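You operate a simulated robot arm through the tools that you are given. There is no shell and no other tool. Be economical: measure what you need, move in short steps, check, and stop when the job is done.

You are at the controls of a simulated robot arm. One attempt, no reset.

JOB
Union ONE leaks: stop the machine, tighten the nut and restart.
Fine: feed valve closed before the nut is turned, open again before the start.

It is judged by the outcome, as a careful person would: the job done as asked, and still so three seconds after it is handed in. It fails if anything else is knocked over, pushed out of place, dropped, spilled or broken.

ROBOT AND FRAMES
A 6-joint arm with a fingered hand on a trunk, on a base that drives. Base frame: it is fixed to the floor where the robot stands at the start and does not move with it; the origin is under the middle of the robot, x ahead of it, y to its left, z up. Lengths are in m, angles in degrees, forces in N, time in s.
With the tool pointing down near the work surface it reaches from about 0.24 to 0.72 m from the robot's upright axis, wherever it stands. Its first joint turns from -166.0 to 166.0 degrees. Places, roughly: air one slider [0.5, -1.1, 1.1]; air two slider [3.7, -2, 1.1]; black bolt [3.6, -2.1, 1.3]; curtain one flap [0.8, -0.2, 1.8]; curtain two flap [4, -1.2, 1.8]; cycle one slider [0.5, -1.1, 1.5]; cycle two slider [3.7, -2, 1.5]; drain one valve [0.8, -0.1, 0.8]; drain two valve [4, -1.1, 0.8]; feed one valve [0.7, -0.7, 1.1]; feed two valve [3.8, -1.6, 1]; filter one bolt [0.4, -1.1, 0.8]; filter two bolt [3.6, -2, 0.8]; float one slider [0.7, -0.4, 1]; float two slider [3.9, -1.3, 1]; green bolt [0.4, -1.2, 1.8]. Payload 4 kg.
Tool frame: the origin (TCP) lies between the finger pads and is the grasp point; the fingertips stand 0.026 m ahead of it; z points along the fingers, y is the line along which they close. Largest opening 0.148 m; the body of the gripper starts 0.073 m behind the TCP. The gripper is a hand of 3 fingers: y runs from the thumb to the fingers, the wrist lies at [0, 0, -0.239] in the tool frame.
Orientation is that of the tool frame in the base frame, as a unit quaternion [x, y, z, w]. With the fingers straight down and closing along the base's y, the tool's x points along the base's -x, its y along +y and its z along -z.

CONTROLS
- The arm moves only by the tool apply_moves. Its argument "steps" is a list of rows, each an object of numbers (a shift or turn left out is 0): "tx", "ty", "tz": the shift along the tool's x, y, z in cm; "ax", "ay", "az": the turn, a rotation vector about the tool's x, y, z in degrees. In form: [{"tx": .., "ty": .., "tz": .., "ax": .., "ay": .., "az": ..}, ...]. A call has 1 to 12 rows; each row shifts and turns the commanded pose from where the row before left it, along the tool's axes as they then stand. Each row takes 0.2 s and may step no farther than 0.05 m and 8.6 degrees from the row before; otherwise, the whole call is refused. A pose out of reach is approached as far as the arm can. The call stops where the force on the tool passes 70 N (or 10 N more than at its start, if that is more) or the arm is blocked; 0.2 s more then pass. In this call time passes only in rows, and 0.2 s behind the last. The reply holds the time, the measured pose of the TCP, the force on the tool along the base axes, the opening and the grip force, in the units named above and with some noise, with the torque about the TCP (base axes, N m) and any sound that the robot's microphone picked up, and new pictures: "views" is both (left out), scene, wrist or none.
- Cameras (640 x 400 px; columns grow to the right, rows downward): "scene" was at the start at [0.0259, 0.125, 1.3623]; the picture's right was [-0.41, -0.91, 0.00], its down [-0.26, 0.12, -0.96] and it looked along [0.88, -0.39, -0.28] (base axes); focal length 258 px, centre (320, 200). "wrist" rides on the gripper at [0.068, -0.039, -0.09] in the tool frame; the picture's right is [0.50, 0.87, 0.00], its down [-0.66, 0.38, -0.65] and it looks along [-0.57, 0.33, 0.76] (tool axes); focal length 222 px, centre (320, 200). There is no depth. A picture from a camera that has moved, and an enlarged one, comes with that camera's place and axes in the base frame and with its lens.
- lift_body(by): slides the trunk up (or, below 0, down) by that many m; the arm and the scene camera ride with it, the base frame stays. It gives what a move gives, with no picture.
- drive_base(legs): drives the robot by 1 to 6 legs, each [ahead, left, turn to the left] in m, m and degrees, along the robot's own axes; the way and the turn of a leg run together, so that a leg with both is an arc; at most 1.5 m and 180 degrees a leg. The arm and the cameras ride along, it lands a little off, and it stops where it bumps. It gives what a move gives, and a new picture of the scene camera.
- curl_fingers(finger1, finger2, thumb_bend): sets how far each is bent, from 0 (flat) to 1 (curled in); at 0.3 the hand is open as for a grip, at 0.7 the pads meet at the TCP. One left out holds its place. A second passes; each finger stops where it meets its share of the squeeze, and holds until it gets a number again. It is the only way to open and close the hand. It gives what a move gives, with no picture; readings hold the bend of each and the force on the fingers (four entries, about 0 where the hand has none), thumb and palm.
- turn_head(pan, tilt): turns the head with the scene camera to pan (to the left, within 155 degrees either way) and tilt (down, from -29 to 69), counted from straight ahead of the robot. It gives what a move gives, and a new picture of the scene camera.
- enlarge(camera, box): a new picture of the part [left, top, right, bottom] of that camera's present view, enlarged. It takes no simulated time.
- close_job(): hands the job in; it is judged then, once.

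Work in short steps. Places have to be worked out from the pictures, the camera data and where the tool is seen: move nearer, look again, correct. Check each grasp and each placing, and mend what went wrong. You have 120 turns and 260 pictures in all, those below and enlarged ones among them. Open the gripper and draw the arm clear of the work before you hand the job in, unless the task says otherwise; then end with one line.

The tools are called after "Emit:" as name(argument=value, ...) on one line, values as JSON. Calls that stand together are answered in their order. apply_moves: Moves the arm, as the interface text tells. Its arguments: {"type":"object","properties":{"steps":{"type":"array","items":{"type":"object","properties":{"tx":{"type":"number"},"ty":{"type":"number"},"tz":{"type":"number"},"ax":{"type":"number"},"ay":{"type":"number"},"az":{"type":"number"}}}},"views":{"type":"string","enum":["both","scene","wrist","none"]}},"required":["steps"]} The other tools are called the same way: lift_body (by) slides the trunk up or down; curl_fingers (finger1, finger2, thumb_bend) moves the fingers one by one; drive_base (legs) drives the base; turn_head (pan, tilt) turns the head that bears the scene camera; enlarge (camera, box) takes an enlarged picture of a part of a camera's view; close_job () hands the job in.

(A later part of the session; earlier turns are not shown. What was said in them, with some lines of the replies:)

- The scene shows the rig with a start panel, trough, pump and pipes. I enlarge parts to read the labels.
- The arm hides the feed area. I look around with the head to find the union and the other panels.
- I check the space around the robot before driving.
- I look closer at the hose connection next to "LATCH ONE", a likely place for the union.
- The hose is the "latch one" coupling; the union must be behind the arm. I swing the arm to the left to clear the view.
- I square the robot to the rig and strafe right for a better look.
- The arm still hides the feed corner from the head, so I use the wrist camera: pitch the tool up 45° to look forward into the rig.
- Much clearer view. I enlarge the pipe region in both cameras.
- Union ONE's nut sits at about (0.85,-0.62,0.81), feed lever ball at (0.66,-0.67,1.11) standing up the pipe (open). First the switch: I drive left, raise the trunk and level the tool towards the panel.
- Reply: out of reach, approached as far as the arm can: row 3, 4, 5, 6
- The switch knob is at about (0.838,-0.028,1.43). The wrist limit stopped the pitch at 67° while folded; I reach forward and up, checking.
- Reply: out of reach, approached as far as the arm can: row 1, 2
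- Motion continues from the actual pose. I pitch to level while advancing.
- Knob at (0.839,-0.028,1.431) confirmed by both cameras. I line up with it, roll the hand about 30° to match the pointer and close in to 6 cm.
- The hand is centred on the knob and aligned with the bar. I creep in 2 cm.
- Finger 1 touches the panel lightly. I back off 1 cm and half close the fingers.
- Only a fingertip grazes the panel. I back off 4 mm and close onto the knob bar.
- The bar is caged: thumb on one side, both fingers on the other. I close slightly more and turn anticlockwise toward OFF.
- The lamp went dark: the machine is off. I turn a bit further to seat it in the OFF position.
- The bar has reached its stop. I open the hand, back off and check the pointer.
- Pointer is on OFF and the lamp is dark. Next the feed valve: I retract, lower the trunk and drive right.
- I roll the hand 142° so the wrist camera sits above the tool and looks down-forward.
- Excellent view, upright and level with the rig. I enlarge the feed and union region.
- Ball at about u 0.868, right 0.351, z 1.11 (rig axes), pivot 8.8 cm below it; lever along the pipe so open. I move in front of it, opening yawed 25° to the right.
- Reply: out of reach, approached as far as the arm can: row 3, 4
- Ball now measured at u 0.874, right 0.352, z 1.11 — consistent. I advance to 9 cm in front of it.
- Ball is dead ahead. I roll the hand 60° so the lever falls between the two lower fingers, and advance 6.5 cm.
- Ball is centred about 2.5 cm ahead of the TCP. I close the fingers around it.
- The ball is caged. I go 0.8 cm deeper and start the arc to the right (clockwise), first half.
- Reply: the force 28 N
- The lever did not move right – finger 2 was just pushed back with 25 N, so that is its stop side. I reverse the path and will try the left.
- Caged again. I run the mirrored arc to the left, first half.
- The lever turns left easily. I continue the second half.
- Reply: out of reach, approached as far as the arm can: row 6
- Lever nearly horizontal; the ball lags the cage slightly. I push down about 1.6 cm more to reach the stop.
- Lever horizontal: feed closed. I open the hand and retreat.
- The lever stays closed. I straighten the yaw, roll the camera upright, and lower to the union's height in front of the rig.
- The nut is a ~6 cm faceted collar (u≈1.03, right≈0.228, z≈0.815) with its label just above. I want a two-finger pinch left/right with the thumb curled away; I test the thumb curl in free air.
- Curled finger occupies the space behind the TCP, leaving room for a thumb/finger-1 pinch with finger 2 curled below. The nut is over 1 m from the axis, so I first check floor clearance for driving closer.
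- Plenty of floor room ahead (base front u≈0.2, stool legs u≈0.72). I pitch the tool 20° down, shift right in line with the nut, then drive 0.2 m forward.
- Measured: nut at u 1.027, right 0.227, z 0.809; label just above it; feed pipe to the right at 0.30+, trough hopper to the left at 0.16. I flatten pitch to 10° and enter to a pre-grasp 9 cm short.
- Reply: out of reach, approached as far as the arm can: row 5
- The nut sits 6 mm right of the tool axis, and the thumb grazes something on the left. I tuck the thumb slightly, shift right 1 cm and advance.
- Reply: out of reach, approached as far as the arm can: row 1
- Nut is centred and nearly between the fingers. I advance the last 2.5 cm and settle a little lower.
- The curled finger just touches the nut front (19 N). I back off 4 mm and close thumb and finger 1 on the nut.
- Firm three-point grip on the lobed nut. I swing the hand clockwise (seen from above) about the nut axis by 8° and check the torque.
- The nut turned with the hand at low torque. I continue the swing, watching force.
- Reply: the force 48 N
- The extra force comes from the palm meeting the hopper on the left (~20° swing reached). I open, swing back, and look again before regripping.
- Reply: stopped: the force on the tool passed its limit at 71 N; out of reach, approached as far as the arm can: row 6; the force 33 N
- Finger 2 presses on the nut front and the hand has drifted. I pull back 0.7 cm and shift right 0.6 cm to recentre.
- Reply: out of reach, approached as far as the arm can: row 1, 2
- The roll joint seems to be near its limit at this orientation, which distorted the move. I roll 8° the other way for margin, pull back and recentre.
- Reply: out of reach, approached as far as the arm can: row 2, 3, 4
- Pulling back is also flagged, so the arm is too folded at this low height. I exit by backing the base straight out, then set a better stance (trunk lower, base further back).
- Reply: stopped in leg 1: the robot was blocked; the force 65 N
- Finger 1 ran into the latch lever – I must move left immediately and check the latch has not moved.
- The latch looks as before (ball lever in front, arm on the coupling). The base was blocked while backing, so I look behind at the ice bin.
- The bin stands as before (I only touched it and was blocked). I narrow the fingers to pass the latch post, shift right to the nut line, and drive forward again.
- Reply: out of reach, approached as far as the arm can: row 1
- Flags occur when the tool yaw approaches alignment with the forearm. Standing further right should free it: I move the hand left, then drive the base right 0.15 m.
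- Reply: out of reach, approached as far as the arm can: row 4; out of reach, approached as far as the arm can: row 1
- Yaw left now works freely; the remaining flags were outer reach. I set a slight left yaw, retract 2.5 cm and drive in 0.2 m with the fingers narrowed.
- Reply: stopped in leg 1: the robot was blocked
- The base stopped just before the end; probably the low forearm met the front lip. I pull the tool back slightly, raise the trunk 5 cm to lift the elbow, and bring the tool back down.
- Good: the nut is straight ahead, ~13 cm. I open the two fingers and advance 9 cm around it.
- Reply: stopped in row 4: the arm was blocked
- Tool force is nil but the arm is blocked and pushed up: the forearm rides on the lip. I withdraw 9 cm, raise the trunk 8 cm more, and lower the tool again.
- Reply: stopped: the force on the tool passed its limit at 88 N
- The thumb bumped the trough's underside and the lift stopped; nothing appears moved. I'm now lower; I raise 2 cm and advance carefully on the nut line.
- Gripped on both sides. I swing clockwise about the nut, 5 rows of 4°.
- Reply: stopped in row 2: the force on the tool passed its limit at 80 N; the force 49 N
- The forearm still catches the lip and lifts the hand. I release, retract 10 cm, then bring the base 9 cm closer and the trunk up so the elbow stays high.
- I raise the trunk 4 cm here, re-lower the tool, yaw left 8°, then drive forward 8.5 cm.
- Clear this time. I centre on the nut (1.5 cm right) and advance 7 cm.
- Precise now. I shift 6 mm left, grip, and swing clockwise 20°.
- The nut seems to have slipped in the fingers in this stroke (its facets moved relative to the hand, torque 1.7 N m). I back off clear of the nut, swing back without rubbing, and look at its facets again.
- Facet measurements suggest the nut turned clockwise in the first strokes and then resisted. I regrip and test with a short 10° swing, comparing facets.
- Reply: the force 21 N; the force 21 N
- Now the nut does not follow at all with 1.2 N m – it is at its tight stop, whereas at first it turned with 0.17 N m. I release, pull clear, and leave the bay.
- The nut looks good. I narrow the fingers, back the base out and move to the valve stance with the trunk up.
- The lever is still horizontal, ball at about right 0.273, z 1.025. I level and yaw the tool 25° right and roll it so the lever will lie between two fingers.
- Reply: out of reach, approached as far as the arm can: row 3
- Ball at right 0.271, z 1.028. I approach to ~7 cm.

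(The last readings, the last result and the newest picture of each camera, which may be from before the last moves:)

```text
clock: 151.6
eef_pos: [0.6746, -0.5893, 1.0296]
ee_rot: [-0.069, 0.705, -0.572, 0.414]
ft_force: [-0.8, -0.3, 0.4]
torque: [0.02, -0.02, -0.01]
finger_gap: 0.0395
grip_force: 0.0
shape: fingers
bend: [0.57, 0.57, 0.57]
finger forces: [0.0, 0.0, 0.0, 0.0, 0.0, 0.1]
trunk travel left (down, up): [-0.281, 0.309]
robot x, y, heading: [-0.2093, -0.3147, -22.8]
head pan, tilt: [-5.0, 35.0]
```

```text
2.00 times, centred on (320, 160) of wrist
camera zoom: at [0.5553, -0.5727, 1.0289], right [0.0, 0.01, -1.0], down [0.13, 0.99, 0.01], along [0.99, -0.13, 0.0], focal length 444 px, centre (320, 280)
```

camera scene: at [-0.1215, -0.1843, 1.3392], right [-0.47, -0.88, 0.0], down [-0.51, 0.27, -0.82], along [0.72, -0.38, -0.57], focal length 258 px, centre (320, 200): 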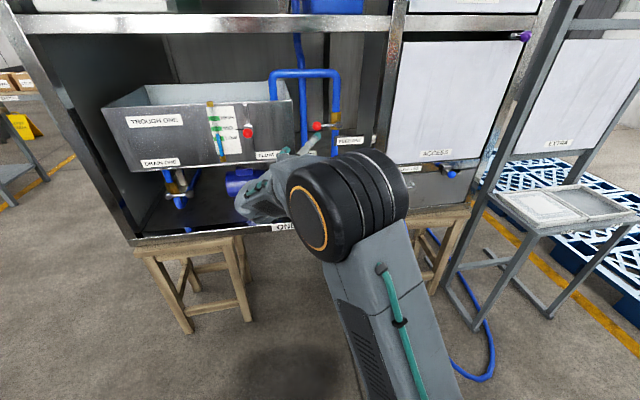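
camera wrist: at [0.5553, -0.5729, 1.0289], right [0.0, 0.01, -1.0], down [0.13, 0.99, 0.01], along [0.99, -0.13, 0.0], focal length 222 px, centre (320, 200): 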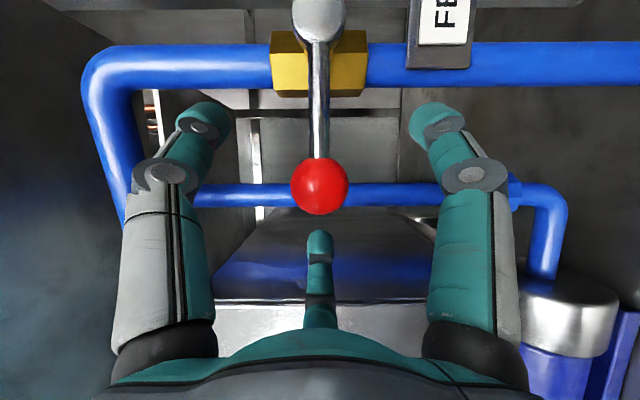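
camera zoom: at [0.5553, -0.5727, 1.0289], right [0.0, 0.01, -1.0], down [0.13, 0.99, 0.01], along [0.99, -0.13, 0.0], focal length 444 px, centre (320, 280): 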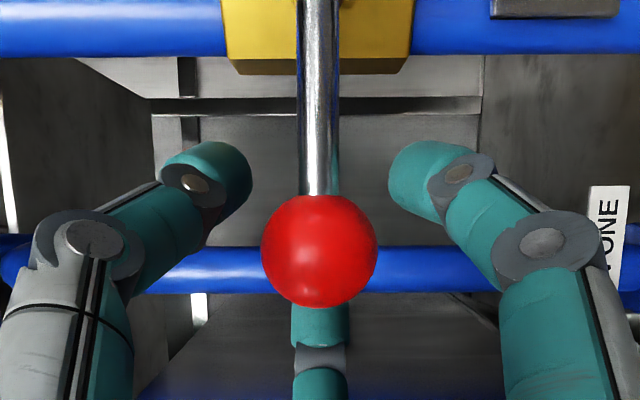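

Perfectly caged with the lever between two fingers. I run the reverse arc: up and to the right, with some extra at the end.

Emit:
apply_moves(steps=[{"tx": -0.515, "ty": -1.029, "tz": 0.032, "az": 7.5}, {"tx": -0.526, "ty": -1.02, "tz": 0.095, "az": 7.5}, {"tx": -0.534, "ty": -1.008, "tz": 0.157, "az": 7.5}, {"tx": -0.538, "ty": -0.994, "tz": 0.215, "az": 7.5}, {"tx": -0.539, "ty": -0.98, "tz": 0.27, "az": 7.5}, {"tx": -0.536, "ty": -0.966, "tz": 0.321, "az": 7.5}], views="wrist")

Emit:
apply_moves(steps=[{"tx": -0.53, "ty": -0.954, "tz": 0.366, "az": 7.5}, {"tx": -0.521, "ty": -0.943, "tz": 0.405, "az": 7.5}, {"tx": -0.509, "ty": -0.935, "tz": 0.437, "az": 7.5}, {"tx": -0.496, "ty": -0.931, "tz": 0.461, "az": 7.5}, {"tx": -0.482, "ty": -0.93, "tz": 0.478, "az": 7.5}, {"tx": -0.468, "ty": -0.9325, "tz": 0.486, "az": 7.5}, {"tx": -0.36, "ty": -0.63, "tz": 0.34}, {"tx": -0.36, "ty": -0.63, "tz": 0.34}], views="both")

```text
clock: 153.0
eef_pos: [0.6646, -0.6124, 1.0924]
ee_rot: [0.207, 0.677, -0.37, 0.602]
ft_force: [-1.7, 1.5, -4.5]
torque: [0.0, 0.12, 0.03]
finger_gap: 0.0454
grip_force: 1.9
shape: fingers
bend: [0.53, 0.57, 0.57]
finger forces: [4.5, 0.0, 0.1, 0.0, 0.0, 0.0]
trunk travel left (down, up): [-0.281, 0.309]
robot x, y, heading: [-0.2088, -0.3164, -23.0]
head pan, tilt: [-5.0, 35.0]
camera wrist: at [0.5636, -0.5807, 1.0358], right [0.53, 0.47, -0.7], down [-0.03, 0.84, 0.54], along [0.85, -0.26, 0.46], focal length 222 px, centre (320, 200)
```

wrist: 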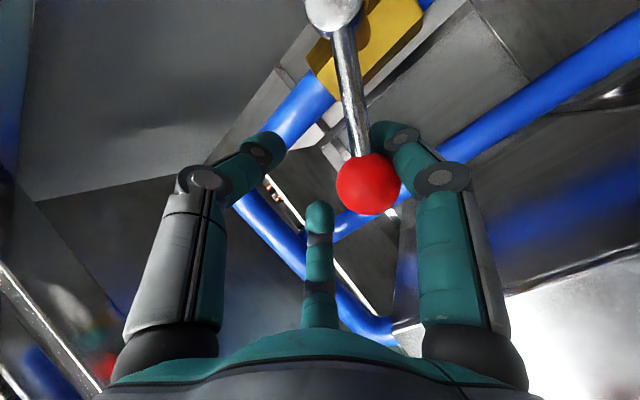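

```text
clock: 154.8
eef_pos: [0.6341, -0.6841, 1.1191]
ee_rot: [0.45, 0.547, -0.112, 0.697]
ft_force: [3.5, 2.1, -0.1]
torque: [0.05, -0.05, 0.01]
finger_gap: 0.0466
grip_force: 2.1
shape: fingers
bend: [0.53, 0.57, 0.57]
finger forces: [4.2, 0.1, 0.0, 0.0, 0.1, 0.0]
trunk travel left (down, up): [-0.281, 0.309]
robot x, y, heading: [-0.2083, -0.3146, -23.0]
head pan, tilt: [-5.0, 35.0]
camera scene: at [-0.1208, -0.184, 1.3391], right [-0.47, -0.88, 0.0], down [-0.51, 0.27, -0.82], along [0.72, -0.38, -0.57], focal length 258 px, centre (320, 200)
camera wrist: at [0.5734, -0.616, 1.0395], right [0.75, 0.66, 0.01], down [-0.44, 0.49, 0.76], along [0.5, -0.57, 0.65], focal length 222 px, centre (320, 200)
```

scene: 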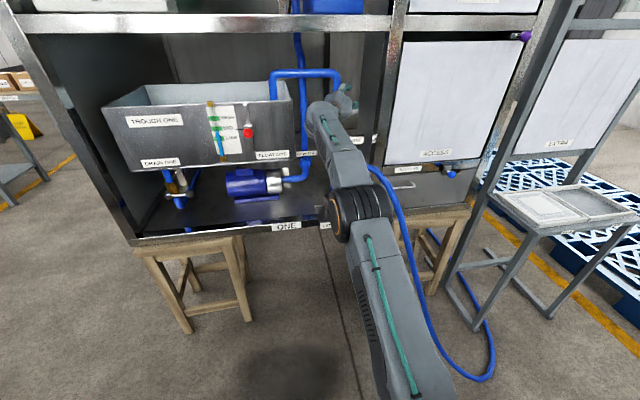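
wrist: 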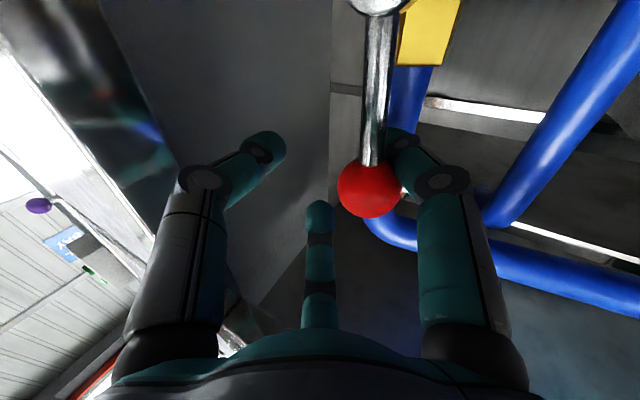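

Nearly vertical; no stop force yet. I push right another 2 cm until the stop is felt.

Emit:
apply_moves(steps=[{"tx": -0.453, "ty": -0.785, "tz": 0.423}, {"tx": -0.453, "ty": -0.785, "tz": 0.423}], views="wrist")

```text
clock: 155.4
eef_pos: [0.6271, -0.7012, 1.1156]
ee_rot: [0.448, 0.548, -0.112, 0.697]
ft_force: [4.8, 11.5, -4.0]
torque: [0.14, 0.01, 0.2]
finger_gap: 0.0528
grip_force: 6.1
shape: fingers
bend: [0.49, 0.57, 0.57]
finger forces: [11.0, 0.1, 0.0, 0.1, 0.0, 0.0]
trunk travel left (down, up): [-0.281, 0.309]
robot x, y, heading: [-0.207, -0.3152, -22.9]
head pan, tilt: [-5.0, 35.0]
camera wrist: at [0.5666, -0.6328, 1.038], right [0.75, 0.66, 0.0], down [-0.43, 0.48, 0.76], along [0.5, -0.57, 0.65], focal length 222 px, centre (320, 200)
```

wrist: 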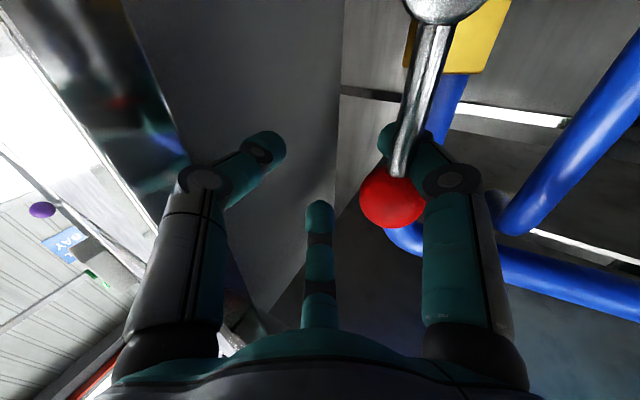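

Stop reached (11 N). I relax, open and retreat, then check the lever.

Emit:
apply_moves(steps=[{"tx": 0.45, "ty": 0.78, "tz": -0.4}], views="none")

Emit:
curl_fingers(finger1=0.4, finger2=0.4, thumb_bend=0.4)

Emit:
apply_moves(steps=[{"tz": -3}, {"tz": -4}, {"tz": -4}, {"tz": -4}, {"tz": -4}], views="both")

Emit:
enlarge(camera="scene", box=[250, 50, 390, 200])

```text
clock: 155.8
eef_pos: [0.6298, -0.6956, 1.1163]
ee_rot: [0.45, 0.547, -0.113, 0.697]
ft_force: [5.7, 0.4, -3.7]
torque: [-0.09, 0.01, -0.13]
finger_gap: 0.0472
grip_force: 3.8
shape: fingers
bend: [0.52, 0.57, 0.57]
finger forces: [6.9, 0.0, 0.1, 0.0, 0.0, 0.0]
trunk travel left (down, up): [-0.281, 0.309]
robot x, y, heading: [-0.2052, -0.3129, -22.9]
head pan, tilt: [-5.0, 35.0]
```

```text
clock: 156.8
eef_pos: [0.6296, -0.6939, 1.1176]
ee_rot: [0.449, 0.547, -0.111, 0.698]
ft_force: [-0.3, -0.2, 0.6]
torque: [0.02, 0.0, 0.0]
finger_gap: 0.0941
grip_force: 0.0
shape: fingers
bend: [0.4, 0.4, 0.4]
finger forces: [0.1, 0.0, 0.0, 0.0, 0.1, 0.0]
trunk travel left (down, up): [-0.281, 0.309]
robot x, y, heading: [-0.2059, -0.3164, -23.0]
head pan, tilt: [-5.0, 35.0]
```

```text
clock: 158.0
eef_pos: [0.5024, -0.5524, 1.1181]
ee_rot: [0.45, 0.547, -0.112, 0.697]
ft_force: [-0.2, -0.8, 0.0]
torque: [0.0, -0.02, -0.04]
finger_gap: 0.0943
grip_force: 0.0
shape: fingers
bend: [0.4, 0.4, 0.4]
finger forces: [0.0, 0.0, 0.0, 0.1, 0.0, 0.0]
trunk travel left (down, up): [-0.281, 0.309]
robot x, y, heading: [-0.2095, -0.316, -23.1]
head pan, tilt: [-5.0, 35.0]
camera scene: at [-0.1212, -0.1846, 1.3392], right [-0.47, -0.88, 0.0], down [-0.51, 0.27, -0.82], along [0.72, -0.38, -0.57], focal length 258 px, centre (320, 200)
camera wrist: at [0.4435, -0.484, 1.0395], right [0.75, 0.66, 0.01], down [-0.44, 0.49, 0.76], along [0.5, -0.57, 0.65], focal length 222 px, centre (320, 200)
```

scene: 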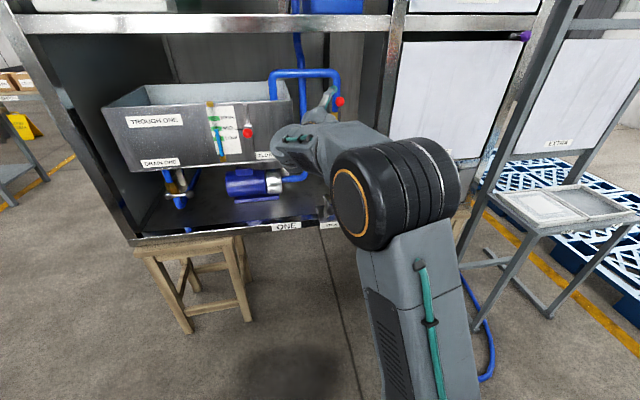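
wrist: 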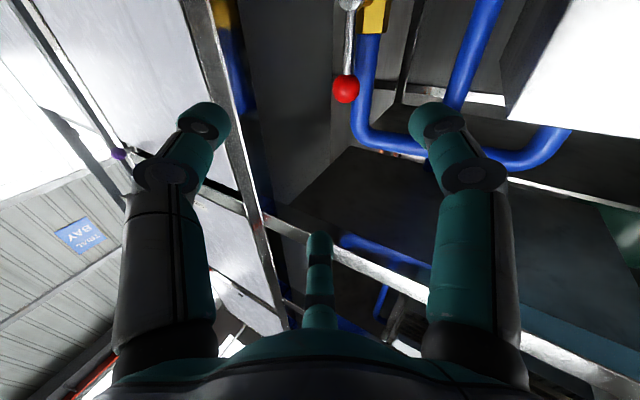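

```text
2.67 times, centred on (320, 125) of scene
camera zoom: at [-0.1212, -0.1846, 1.3392], right [-0.47, -0.88, 0.0], down [-0.51, 0.27, -0.82], along [0.72, -0.38, -0.57], focal length 687 px, centre (320, 400)
```

zoom: 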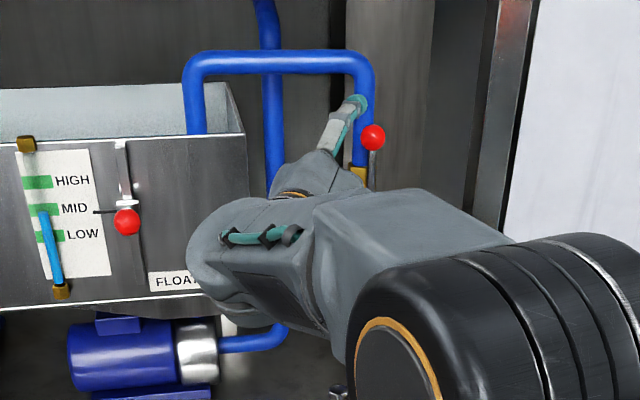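

Feed is open again. Now the switch: I straighten the yaw, roll to match the OFF pointer, drive left and raise the trunk.

Emit:
apply_moves(steps=[{"tz": -2, "ax": -5.4, "ay": 3.1}, {"tz": -2, "ax": -5.4, "ay": 3.1}, {"ax": -5.4, "ay": 3.1}, {"ax": -5.4, "ay": 3.1}, {"az": -7.5}, {"az": -7.5}, {"az": -7.5}, {"az": -7.5}, {"az": -7.5}, {"az": -7.5}, {"az": -7.5}], views="none")

Emit:
drive_base(legs=[[0, 0.565, 0]])

Emit:
lift_body(by=0.25)

Emit:
turn_head(pan=-10, tilt=25)

Emit:
enlarge(camera="wrist", box=[0, 0, 640, 400])

```text
clock: 160.4
eef_pos: [0.474, -0.5219, 1.118]
ee_rot: [0.009, 0.707, -0.277, 0.651]
ft_force: [-0.4, -0.1, -0.1]
torque: [0.0, 0.0, 0.03]
finger_gap: 0.0946
grip_force: 0.1
shape: fingers
bend: [0.4, 0.4, 0.4]
finger forces: [0.1, 0.1, 0.1, 0.0, 0.0, 0.0]
trunk travel left (down, up): [-0.281, 0.309]
robot x, y, heading: [-0.204, -0.3159, -23.0]
head pan, tilt: [-5.0, 35.0]
```

```text
clock: 163.6
eef_pos: [0.695, -0.0037, 1.1178]
ee_rot: [0.01, 0.707, -0.276, 0.651]
ft_force: [-0.6, -0.1, -0.5]
torque: [-0.05, -0.01, -0.01]
finger_gap: 0.0946
grip_force: 0.1
shape: fingers
bend: [0.4, 0.4, 0.4]
finger forces: [0.0, 0.0, 0.0, 0.0, 0.0, 0.0]
trunk travel left (down, up): [-0.281, 0.309]
robot x, y, heading: [0.0119, 0.2056, -22.9]
head pan, tilt: [-5.0, 35.0]
camera scene: at [0.0995, 0.3355, 1.3392], right [-0.47, -0.88, 0.0], down [-0.51, 0.27, -0.82], along [0.72, -0.39, -0.57], focal length 258 px, centre (320, 200)
```

scene: 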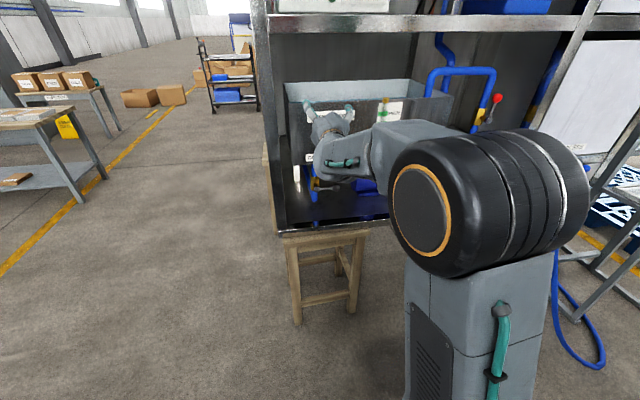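

```text
clock: 166.2
eef_pos: [0.6951, -0.0033, 1.3687]
ee_rot: [0.009, 0.707, -0.275, 0.651]
ft_force: [-0.6, -0.3, 0.0]
torque: [-0.04, -0.03, 0.03]
finger_gap: 0.0947
grip_force: 0.0
shape: fingers
bend: [0.4, 0.4, 0.4]
finger forces: [0.1, 0.0, 0.0, 0.0, 0.0, 0.0]
trunk travel left (down, up): [-0.531, 0.059]
robot x, y, heading: [0.0159, 0.1998, -23.0]
head pan, tilt: [-5.0, 35.0]
```

```text
clock: 166.9
eef_pos: [0.6961, -0.003, 1.3685]
ee_rot: [0.009, 0.707, -0.275, 0.652]
ft_force: [0.4, 0.1, -0.4]
torque: [-0.02, 0.0, 0.02]
finger_gap: 0.0945
grip_force: 0.2
shape: fingers
bend: [0.4, 0.4, 0.4]
finger forces: [0.0, 0.0, 0.0, 0.0, 0.1, 0.1]
trunk travel left (down, up): [-0.531, 0.059]
robot x, y, heading: [0.0148, 0.2003, -23.1]
head pan, tilt: [-10.0, 25.0]
camera scene: at [0.099, 0.3268, 1.6049], right [-0.55, -0.84, 0.0], down [-0.35, 0.23, -0.91], along [0.76, -0.49, -0.42], focal length 258 px, centre (320, 200)
```

scene: 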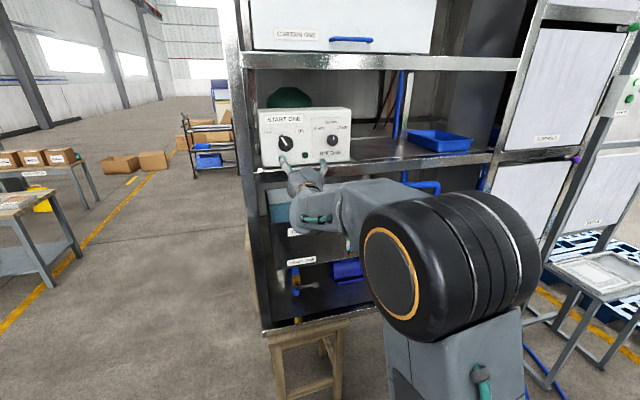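

```text
1.00 times, centred on (320, 200) of wrist (not enlarged: the box is as wide or as high as the picture)
camera zoom: at [0.5881, -0.0234, 1.3199], right [0.25, 0.56, -0.79], down [-0.36, 0.81, 0.46], along [0.9, 0.17, 0.4], focal length 222 px, centre (320, 200)
```

zoom: 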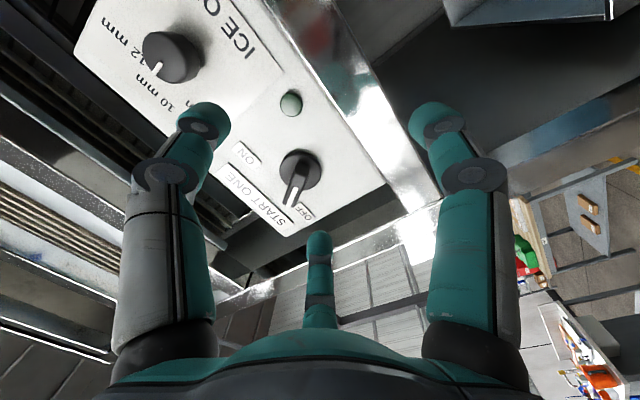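

Pointer at OFF. I line up with the knob (8 cm left/up shifts) and come to 2.5 cm.

Emit:
apply_moves(steps=[{"tx": -3.58, "ty": 0.41}, {"tx": -3.58, "ty": 0.41}, {"tz": 3}, {"tz": 2.5}], views="wrist")

```text
clock: 167.9
eef_pos: [0.7604, 0.0059, 1.4307]
ee_rot: [0.01, 0.707, -0.276, 0.651]
ft_force: [-0.6, -0.3, -0.9]
torque: [0.03, 0.0, -0.01]
finger_gap: 0.0947
grip_force: 0.0
shape: fingers
bend: [0.4, 0.4, 0.4]
finger forces: [0.0, 0.0, 0.0, 0.0, 0.0, 0.0]
trunk travel left (down, up): [-0.531, 0.059]
robot x, y, heading: [0.0123, 0.2067, -22.9]
head pan, tilt: [-10.0, 25.0]
camera wrist: at [0.6532, -0.0142, 1.3827], right [0.25, 0.56, -0.79], down [-0.36, 0.81, 0.46], along [0.9, 0.17, 0.4], focal length 222 px, centre (320, 200)
```

wrist: 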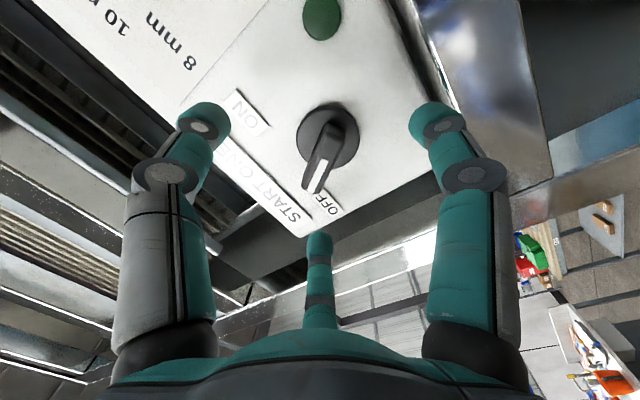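

Emit:
apply_moves(steps=[{"tz": 1.5}, {"tz": 1.4}], views="none")

Emit:
curl_fingers(finger1=0.62, finger2=0.62, thumb_bend=0.66)

Emit:
enlarge(camera="wrist", box=[160, 60, 480, 260])

```text
clock: 168.5
eef_pos: [0.7876, -0.0061, 1.4312]
ee_rot: [0.009, 0.707, -0.276, 0.651]
ft_force: [-0.7, 0.0, 0.3]
torque: [-0.02, 0.02, -0.02]
finger_gap: 0.0945
grip_force: 0.1
shape: fingers
bend: [0.4, 0.4, 0.4]
finger forces: [0.0, 0.0, 0.1, 0.1, 0.0, 0.0]
trunk travel left (down, up): [-0.531, 0.059]
robot x, y, heading: [0.015, 0.2027, -23.1]
head pan, tilt: [-10.0, 25.0]
```

```text
clock: 169.5
eef_pos: [0.787, -0.0048, 1.4315]
ee_rot: [0.009, 0.707, -0.275, 0.651]
ft_force: [2.4, 5.7, 2.3]
torque: [0.01, -0.09, 0.14]
finger_gap: 0.022
grip_force: 4.1
shape: fingers
bend: [0.59, 0.56, 0.66]
finger forces: [1.8, 6.1, 0.0, 0.0, 0.0, 0.1]
trunk travel left (down, up): [-0.531, 0.059]
robot x, y, heading: [0.0139, 0.2065, -22.7]
head pan, tilt: [-10.0, 25.0]
```

```text
2.00 times, centred on (320, 160) of wrist
camera zoom: at [0.6792, -0.0244, 1.3836], right [0.25, 0.56, -0.79], down [-0.36, 0.81, 0.46], along [0.9, 0.17, 0.4], focal length 444 px, centre (320, 280)
```

zoom: 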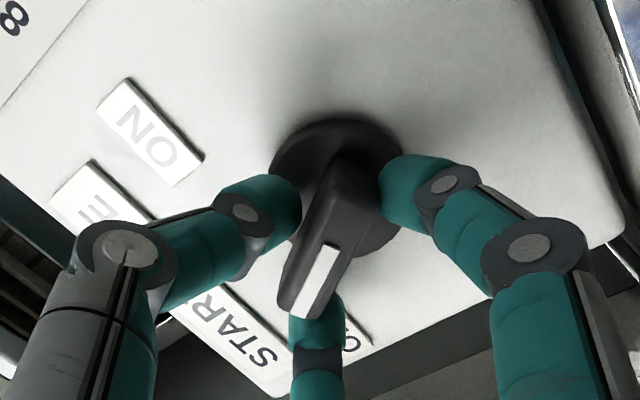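

Gripped like before. I turn clockwise to ON.

Emit:
apply_moves(steps=[{"az": 7.5}, {"az": 7.5}, {"az": 7.5}, {"az": 7.5}, {"az": 7.5}, {"az": 7.5}, {"az": 7.5}, {"az": 7.5}], views="wrist")

```text
clock: 171.3
eef_pos: [0.7871, -0.0075, 1.4326]
ee_rot: [0.363, 0.607, 0.087, 0.702]
ft_force: [-0.3, -2.6, 2.5]
torque: [-0.01, -0.02, -0.03]
finger_gap: 0.0179
grip_force: 2.8
shape: fingers
bend: [0.62, 0.57, 0.66]
finger forces: [0.7, 3.7, 0.1, 0.0, 1.7, 0.0]
trunk travel left (down, up): [-0.531, 0.059]
robot x, y, heading: [0.013, 0.2013, -23.1]
head pan, tilt: [-10.0, 25.0]
camera wrist: at [0.7079, 0.0395, 1.3538], right [0.4, 0.91, 0.14], down [-0.64, 0.17, 0.75], along [0.66, -0.39, 0.65], focal length 222 px, centre (320, 200)
```

wrist: 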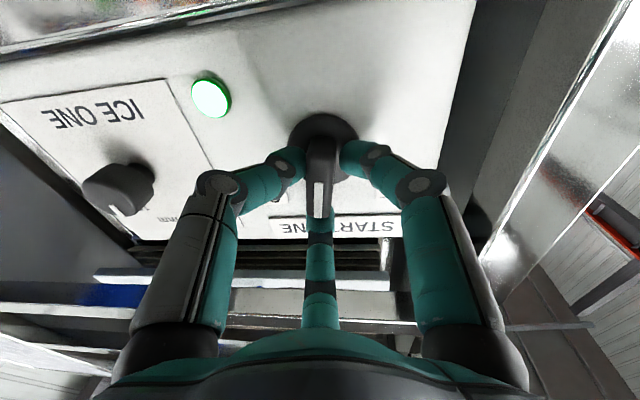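

The lamp is green; the pointer lags, so I turn ~22° more to seat it fully at ON.

Emit:
apply_moves(steps=[{"az": 7.5}, {"az": 7.5}, {"az": 7.5}], views="wrist")

Emit:
curl_fingers(finger1=0.4, finger2=0.4, thumb_bend=0.4)

Emit:
apply_moves(steps=[{"tz": -4}, {"tz": -4}, {"tz": -4}, {"tz": -4}], views="wrist")

```text
clock: 172.1
eef_pos: [0.7852, -0.0088, 1.4318]
ee_rot: [0.475, 0.525, 0.222, 0.67]
ft_force: [-2.2, -7.1, 2.1]
torque: [-0.05, 0.07, -0.15]
finger_gap: 0.0191
grip_force: 5.0
shape: fingers
bend: [0.62, 0.57, 0.65]
finger forces: [0.1, 3.8, 0.0, 0.1, 4.9, 0.0]
trunk travel left (down, up): [-0.531, 0.059]
robot x, y, heading: [0.0154, 0.2023, -23.1]
head pan, tilt: [-10.0, 25.0]
camera wrist: at [0.7192, 0.0653, 1.3639], right [0.35, 0.79, 0.51], down [-0.75, -0.09, 0.65], along [0.56, -0.61, 0.56], focal length 222 px, centre (320, 200)
```

wrist: 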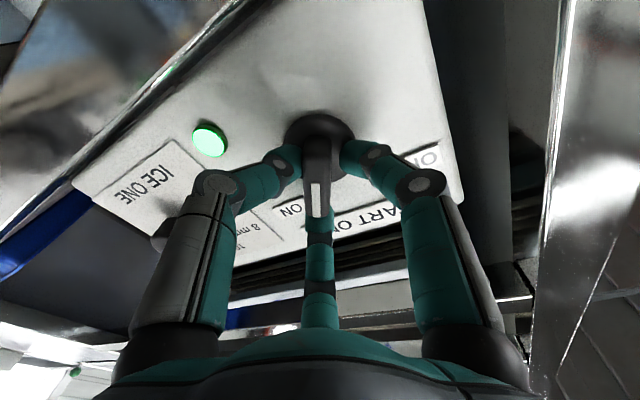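

```text
clock: 173.1
eef_pos: [0.7874, -0.0055, 1.4299]
ee_rot: [0.473, 0.525, 0.222, 0.671]
ft_force: [0.2, 0.7, -1.0]
torque: [-0.01, 0.0, 0.0]
finger_gap: 0.0944
grip_force: 0.1
shape: fingers
bend: [0.4, 0.4, 0.4]
finger forces: [0.1, 0.0, 0.0, 0.0, 0.1, 0.0]
trunk travel left (down, up): [-0.531, 0.059]
robot x, y, heading: [0.0122, 0.1996, -23.0]
head pan, tilt: [-10.0, 25.0]
```

```text
clock: 174.1
eef_pos: [0.6407, 0.06, 1.4324]
ee_rot: [0.474, 0.525, 0.221, 0.672]
ft_force: [0.3, -1.7, -0.3]
torque: [0.0, -0.01, 0.03]
finger_gap: 0.0946
grip_force: 0.1
shape: fingers
bend: [0.4, 0.4, 0.4]
finger forces: [0.0, 0.0, 0.0, 0.1, 0.0, 0.0]
trunk travel left (down, up): [-0.531, 0.059]
robot x, y, heading: [0.0136, 0.203, -23.1]
head pan, tilt: [-10.0, 25.0]
camera wrist: at [0.5728, 0.1317, 1.3631], right [0.35, 0.79, 0.5], down [-0.75, -0.09, 0.65], along [0.56, -0.61, 0.56], focal length 222 px, centre (320, 200)
```

wrist: 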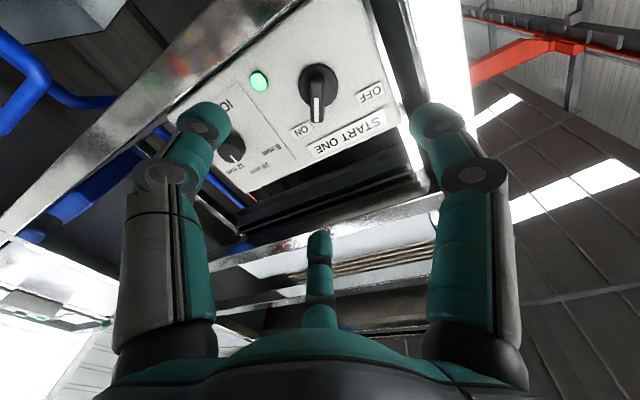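

Pointer at ON, lamp green. Now I retract and inspect the union with the head camera for leaks.

Emit:
apply_moves(steps=[{"tz": -4}, {"tz": -3}], views="none")

Emit:
lift_body(by=-0.25)

Emit:
turn_head(pan=-20, tilt=25)

Emit:
enlarge(camera="scene", box=[240, 100, 440, 260])

```text
clock: 174.7
eef_pos: [0.575, 0.0878, 1.4322]
ee_rot: [0.474, 0.524, 0.223, 0.672]
ft_force: [0.1, 0.0, -0.9]
torque: [0.02, 0.03, 0.01]
finger_gap: 0.0946
grip_force: 0.0
shape: fingers
bend: [0.4, 0.4, 0.4]
finger forces: [0.1, 0.0, 0.0, 0.0, 0.0, 0.1]
trunk travel left (down, up): [-0.531, 0.059]
robot x, y, heading: [0.0129, 0.2032, -22.9]
head pan, tilt: [-10.0, 25.0]
```

```text
clock: 177.3
eef_pos: [0.5746, 0.0865, 1.1811]
ee_rot: [0.473, 0.526, 0.222, 0.671]
ft_force: [0.4, 0.5, -0.5]
torque: [-0.04, 0.04, 0.01]
finger_gap: 0.0944
grip_force: 0.1
shape: fingers
bend: [0.4, 0.4, 0.4]
finger forces: [0.0, 0.0, 0.0, 0.0, 0.0, 0.0]
trunk travel left (down, up): [-0.281, 0.309]
robot x, y, heading: [0.0134, 0.2034, -23.0]
head pan, tilt: [-10.0, 25.0]
```

```text
clock: 178.0
eef_pos: [0.5751, 0.0864, 1.1811]
ee_rot: [0.472, 0.526, 0.223, 0.672]
ft_force: [0.1, 0.3, -0.1]
torque: [0.01, 0.0, -0.02]
finger_gap: 0.0948
grip_force: 0.1
shape: fingers
bend: [0.4, 0.4, 0.4]
finger forces: [0.0, 0.1, 0.0, 0.0, 0.0, 0.0]
trunk travel left (down, up): [-0.281, 0.309]
robot x, y, heading: [0.0128, 0.2052, -23.1]
head pan, tilt: [-20.0, 25.0]
camera scene: at [0.0891, 0.3142, 1.355], right [-0.68, -0.73, 0.0], down [-0.31, 0.29, -0.91], along [0.66, -0.62, -0.42], focal length 258 px, centre (320, 200)
```

scene: 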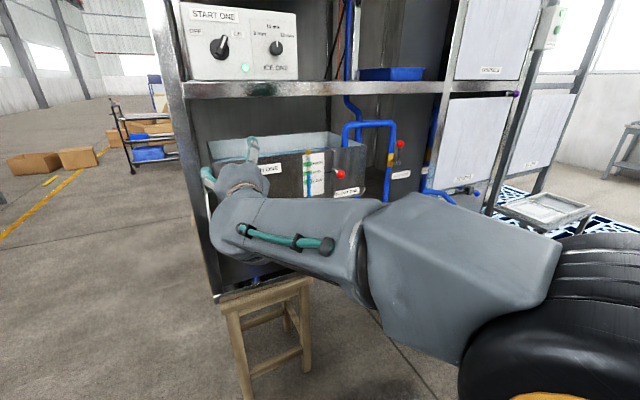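

```text
2.50 times, centred on (340, 180) of scene
camera zoom: at [0.0891, 0.3142, 1.355], right [-0.68, -0.73, 0.0], down [-0.31, 0.29, -0.91], along [0.66, -0.62, -0.42], focal length 644 px, centre (270, 250)
```

zoom: 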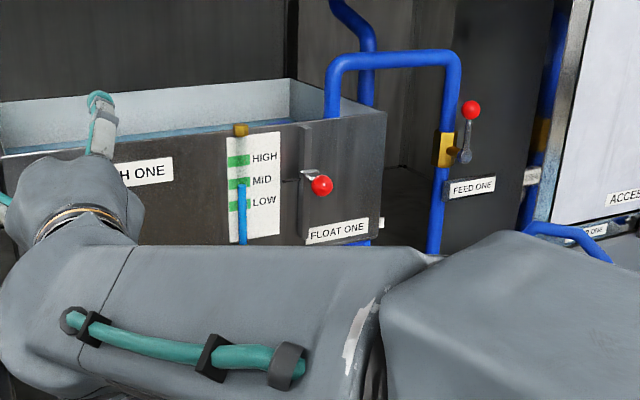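

Level is at MID, lamp on. To see the union itself I drive right and move the hand to the right.

Emit:
drive_base(legs=[[-0.03, -0.5, 0]])

Emit:
apply_moves(steps=[{"tx": 3.46, "ty": -2, "tz": -2}, {"tx": 3.46, "ty": -2, "tz": -2}, {"tx": 0, "ty": -4}, {"tx": 0, "ty": -4}, {"tx": 0, "ty": -4}], views="scene")

```text
clock: 181.0
eef_pos: [0.3516, -0.3625, 1.182]
ee_rot: [0.472, 0.526, 0.223, 0.671]
ft_force: [0.2, -0.2, 0.3]
torque: [0.01, -0.02, -0.02]
finger_gap: 0.0947
grip_force: 0.0
shape: fingers
bend: [0.4, 0.4, 0.4]
finger forces: [0.0, 0.0, 0.0, 0.1, 0.0, 0.0]
trunk travel left (down, up): [-0.281, 0.309]
robot x, y, heading: [-0.2121, -0.2508, -22.9]
head pan, tilt: [-20.0, 25.0]
camera scene: at [-0.1355, -0.1378, 1.3549], right [-0.68, -0.73, 0.0], down [-0.31, 0.29, -0.91], along [0.66, -0.62, -0.42], focal length 258 px, centre (320, 200)
```

scene: 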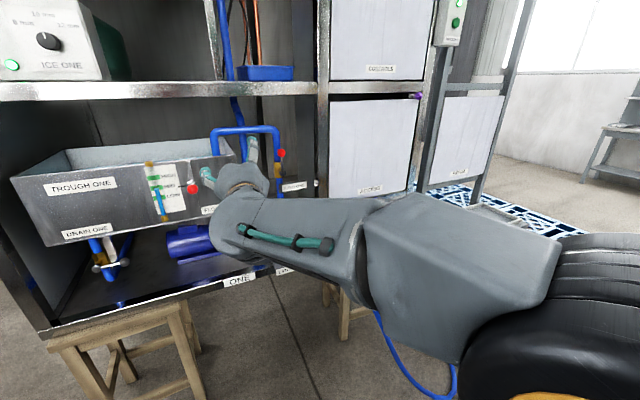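

```text
clock: 182.2
eef_pos: [0.3075, -0.3509, 1.0193]
ee_rot: [0.475, 0.526, 0.222, 0.67]
ft_force: [-0.1, 0.3, 0.8]
torque: [-0.03, 0.02, 0.02]
finger_gap: 0.0947
grip_force: 0.1
shape: fingers
bend: [0.4, 0.4, 0.4]
finger forces: [0.0, 0.0, 0.0, 0.0, 0.0, 0.1]
out of reach, approached as far as the arm can: row 5
trunk travel left (down, up): [-0.281, 0.309]
robot x, y, heading: [-0.2126, -0.2483, -22.9]
head pan, tilt: [-20.0, 25.0]
camera scene: at [-0.1356, -0.138, 1.355], right [-0.68, -0.73, 0.0], down [-0.31, 0.29, -0.91], along [0.66, -0.62, -0.42], focal length 258 px, centre (320, 200)
```

scene: 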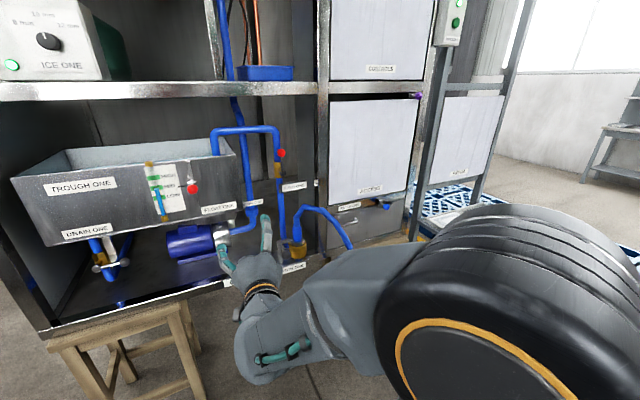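

Emit:
enlarge(camera="scene", box=[200, 170, 320, 290])

Emit:
enlarge(camera="scene", box=[230, 190, 270, 240])

```text
3.33 times, centred on (260, 230) of scene
camera zoom: at [-0.1356, -0.138, 1.355], right [-0.68, -0.73, 0.0], down [-0.31, 0.29, -0.91], along [0.66, -0.62, -0.42], focal length 859 px, centre (520, 100)
```

zoom: 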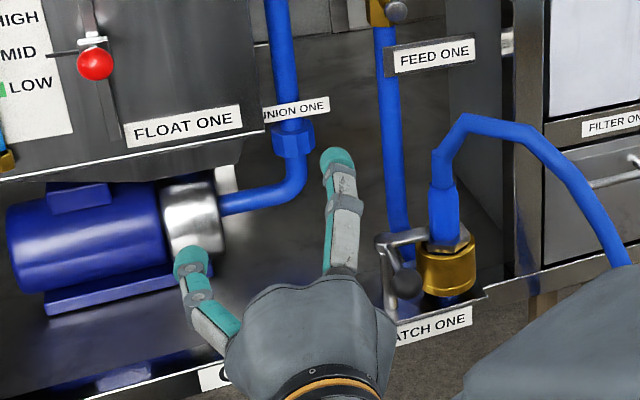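

```text
8.00 times, centred on (250, 215) of scene
camera zoom: at [-0.1356, -0.138, 1.355], right [-0.68, -0.73, 0.0], down [-0.31, 0.29, -0.91], along [0.66, -0.62, -0.42], focal length 2062 px, centre (880, 80)
```

zoom: 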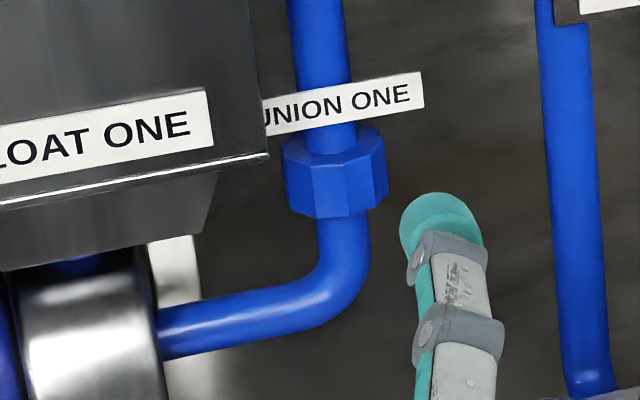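

The union looks dry while running, feed lever is up, latch unchanged. I open the hand fully and take a last look at the panel before handing in.

Emit:
curl_fingers(finger1=0.3, finger2=0.3, thumb_bend=0.3)

Emit:
turn_head(pan=15, tilt=15)

Emit:
enlarge(camera="scene", box=[180, 60, 420, 260])

```text
clock: 183.2
eef_pos: [0.3078, -0.3501, 1.0185]
ee_rot: [0.475, 0.526, 0.221, 0.67]
ft_force: [0.0, 0.0, 0.0]
torque: [0.01, -0.03, 0.02]
finger_gap: 0.1266
grip_force: 0.0
shape: fingers
bend: [0.3, 0.3, 0.3]
finger forces: [0.1, 0.1, 0.1, 0.0, 0.0, 0.0]
trunk travel left (down, up): [-0.281, 0.309]
robot x, y, heading: [-0.2122, -0.2485, -22.8]
head pan, tilt: [-20.0, 25.0]
```

```text
clock: 184.2
eef_pos: [0.307, -0.351, 1.0202]
ee_rot: [0.476, 0.526, 0.22, 0.67]
ft_force: [-0.2, -0.2, -1.1]
torque: [-0.04, -0.03, -0.02]
finger_gap: 0.1268
grip_force: 0.1
shape: fingers
bend: [0.3, 0.3, 0.3]
finger forces: [0.1, 0.0, 0.0, 0.0, 0.0, 0.1]
trunk travel left (down, up): [-0.281, 0.309]
robot x, y, heading: [-0.2134, -0.2462, -22.8]
head pan, tilt: [15.0, 15.0]
camera scene: at [-0.1106, -0.0881, 1.3712], right [-0.14, -0.99, 0.0], down [-0.26, 0.04, -0.97], along [0.96, -0.13, -0.26], focal length 258 px, centre (320, 200)
```

scene: 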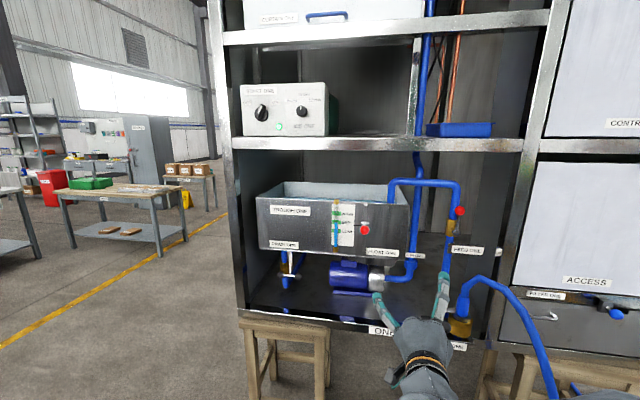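

```text
2.00 times, centred on (300, 160) of scene
camera zoom: at [-0.1106, -0.0881, 1.3712], right [-0.14, -0.99, 0.0], down [-0.26, 0.04, -0.97], along [0.96, -0.13, -0.26], focal length 515 px, centre (360, 280)
```

zoom: 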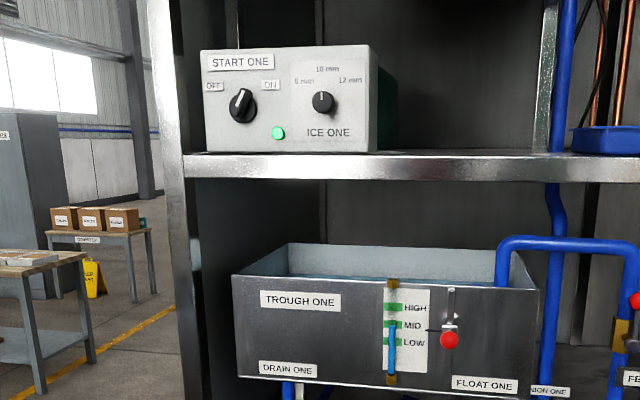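

Machine ON with the green lamp, feed open, ICE setting untouched, level at MID, hand open and clear. I hand in the job.

Emit:
close_job()

```text
The job is handed in.
```

I stopped machine ONE, closed the feed, turned the union ONE nut clockwise until it stopped, opened the feed and restarted. It now runs with the green lamp on and no leak visible at the union. None was visible before the repair either, so a tight union is my judgement from the nut stopping at 1.2 N m or more. On the way I bumped the latch ONE lever, the trough's underside and the ice bin; none appears to have moved.
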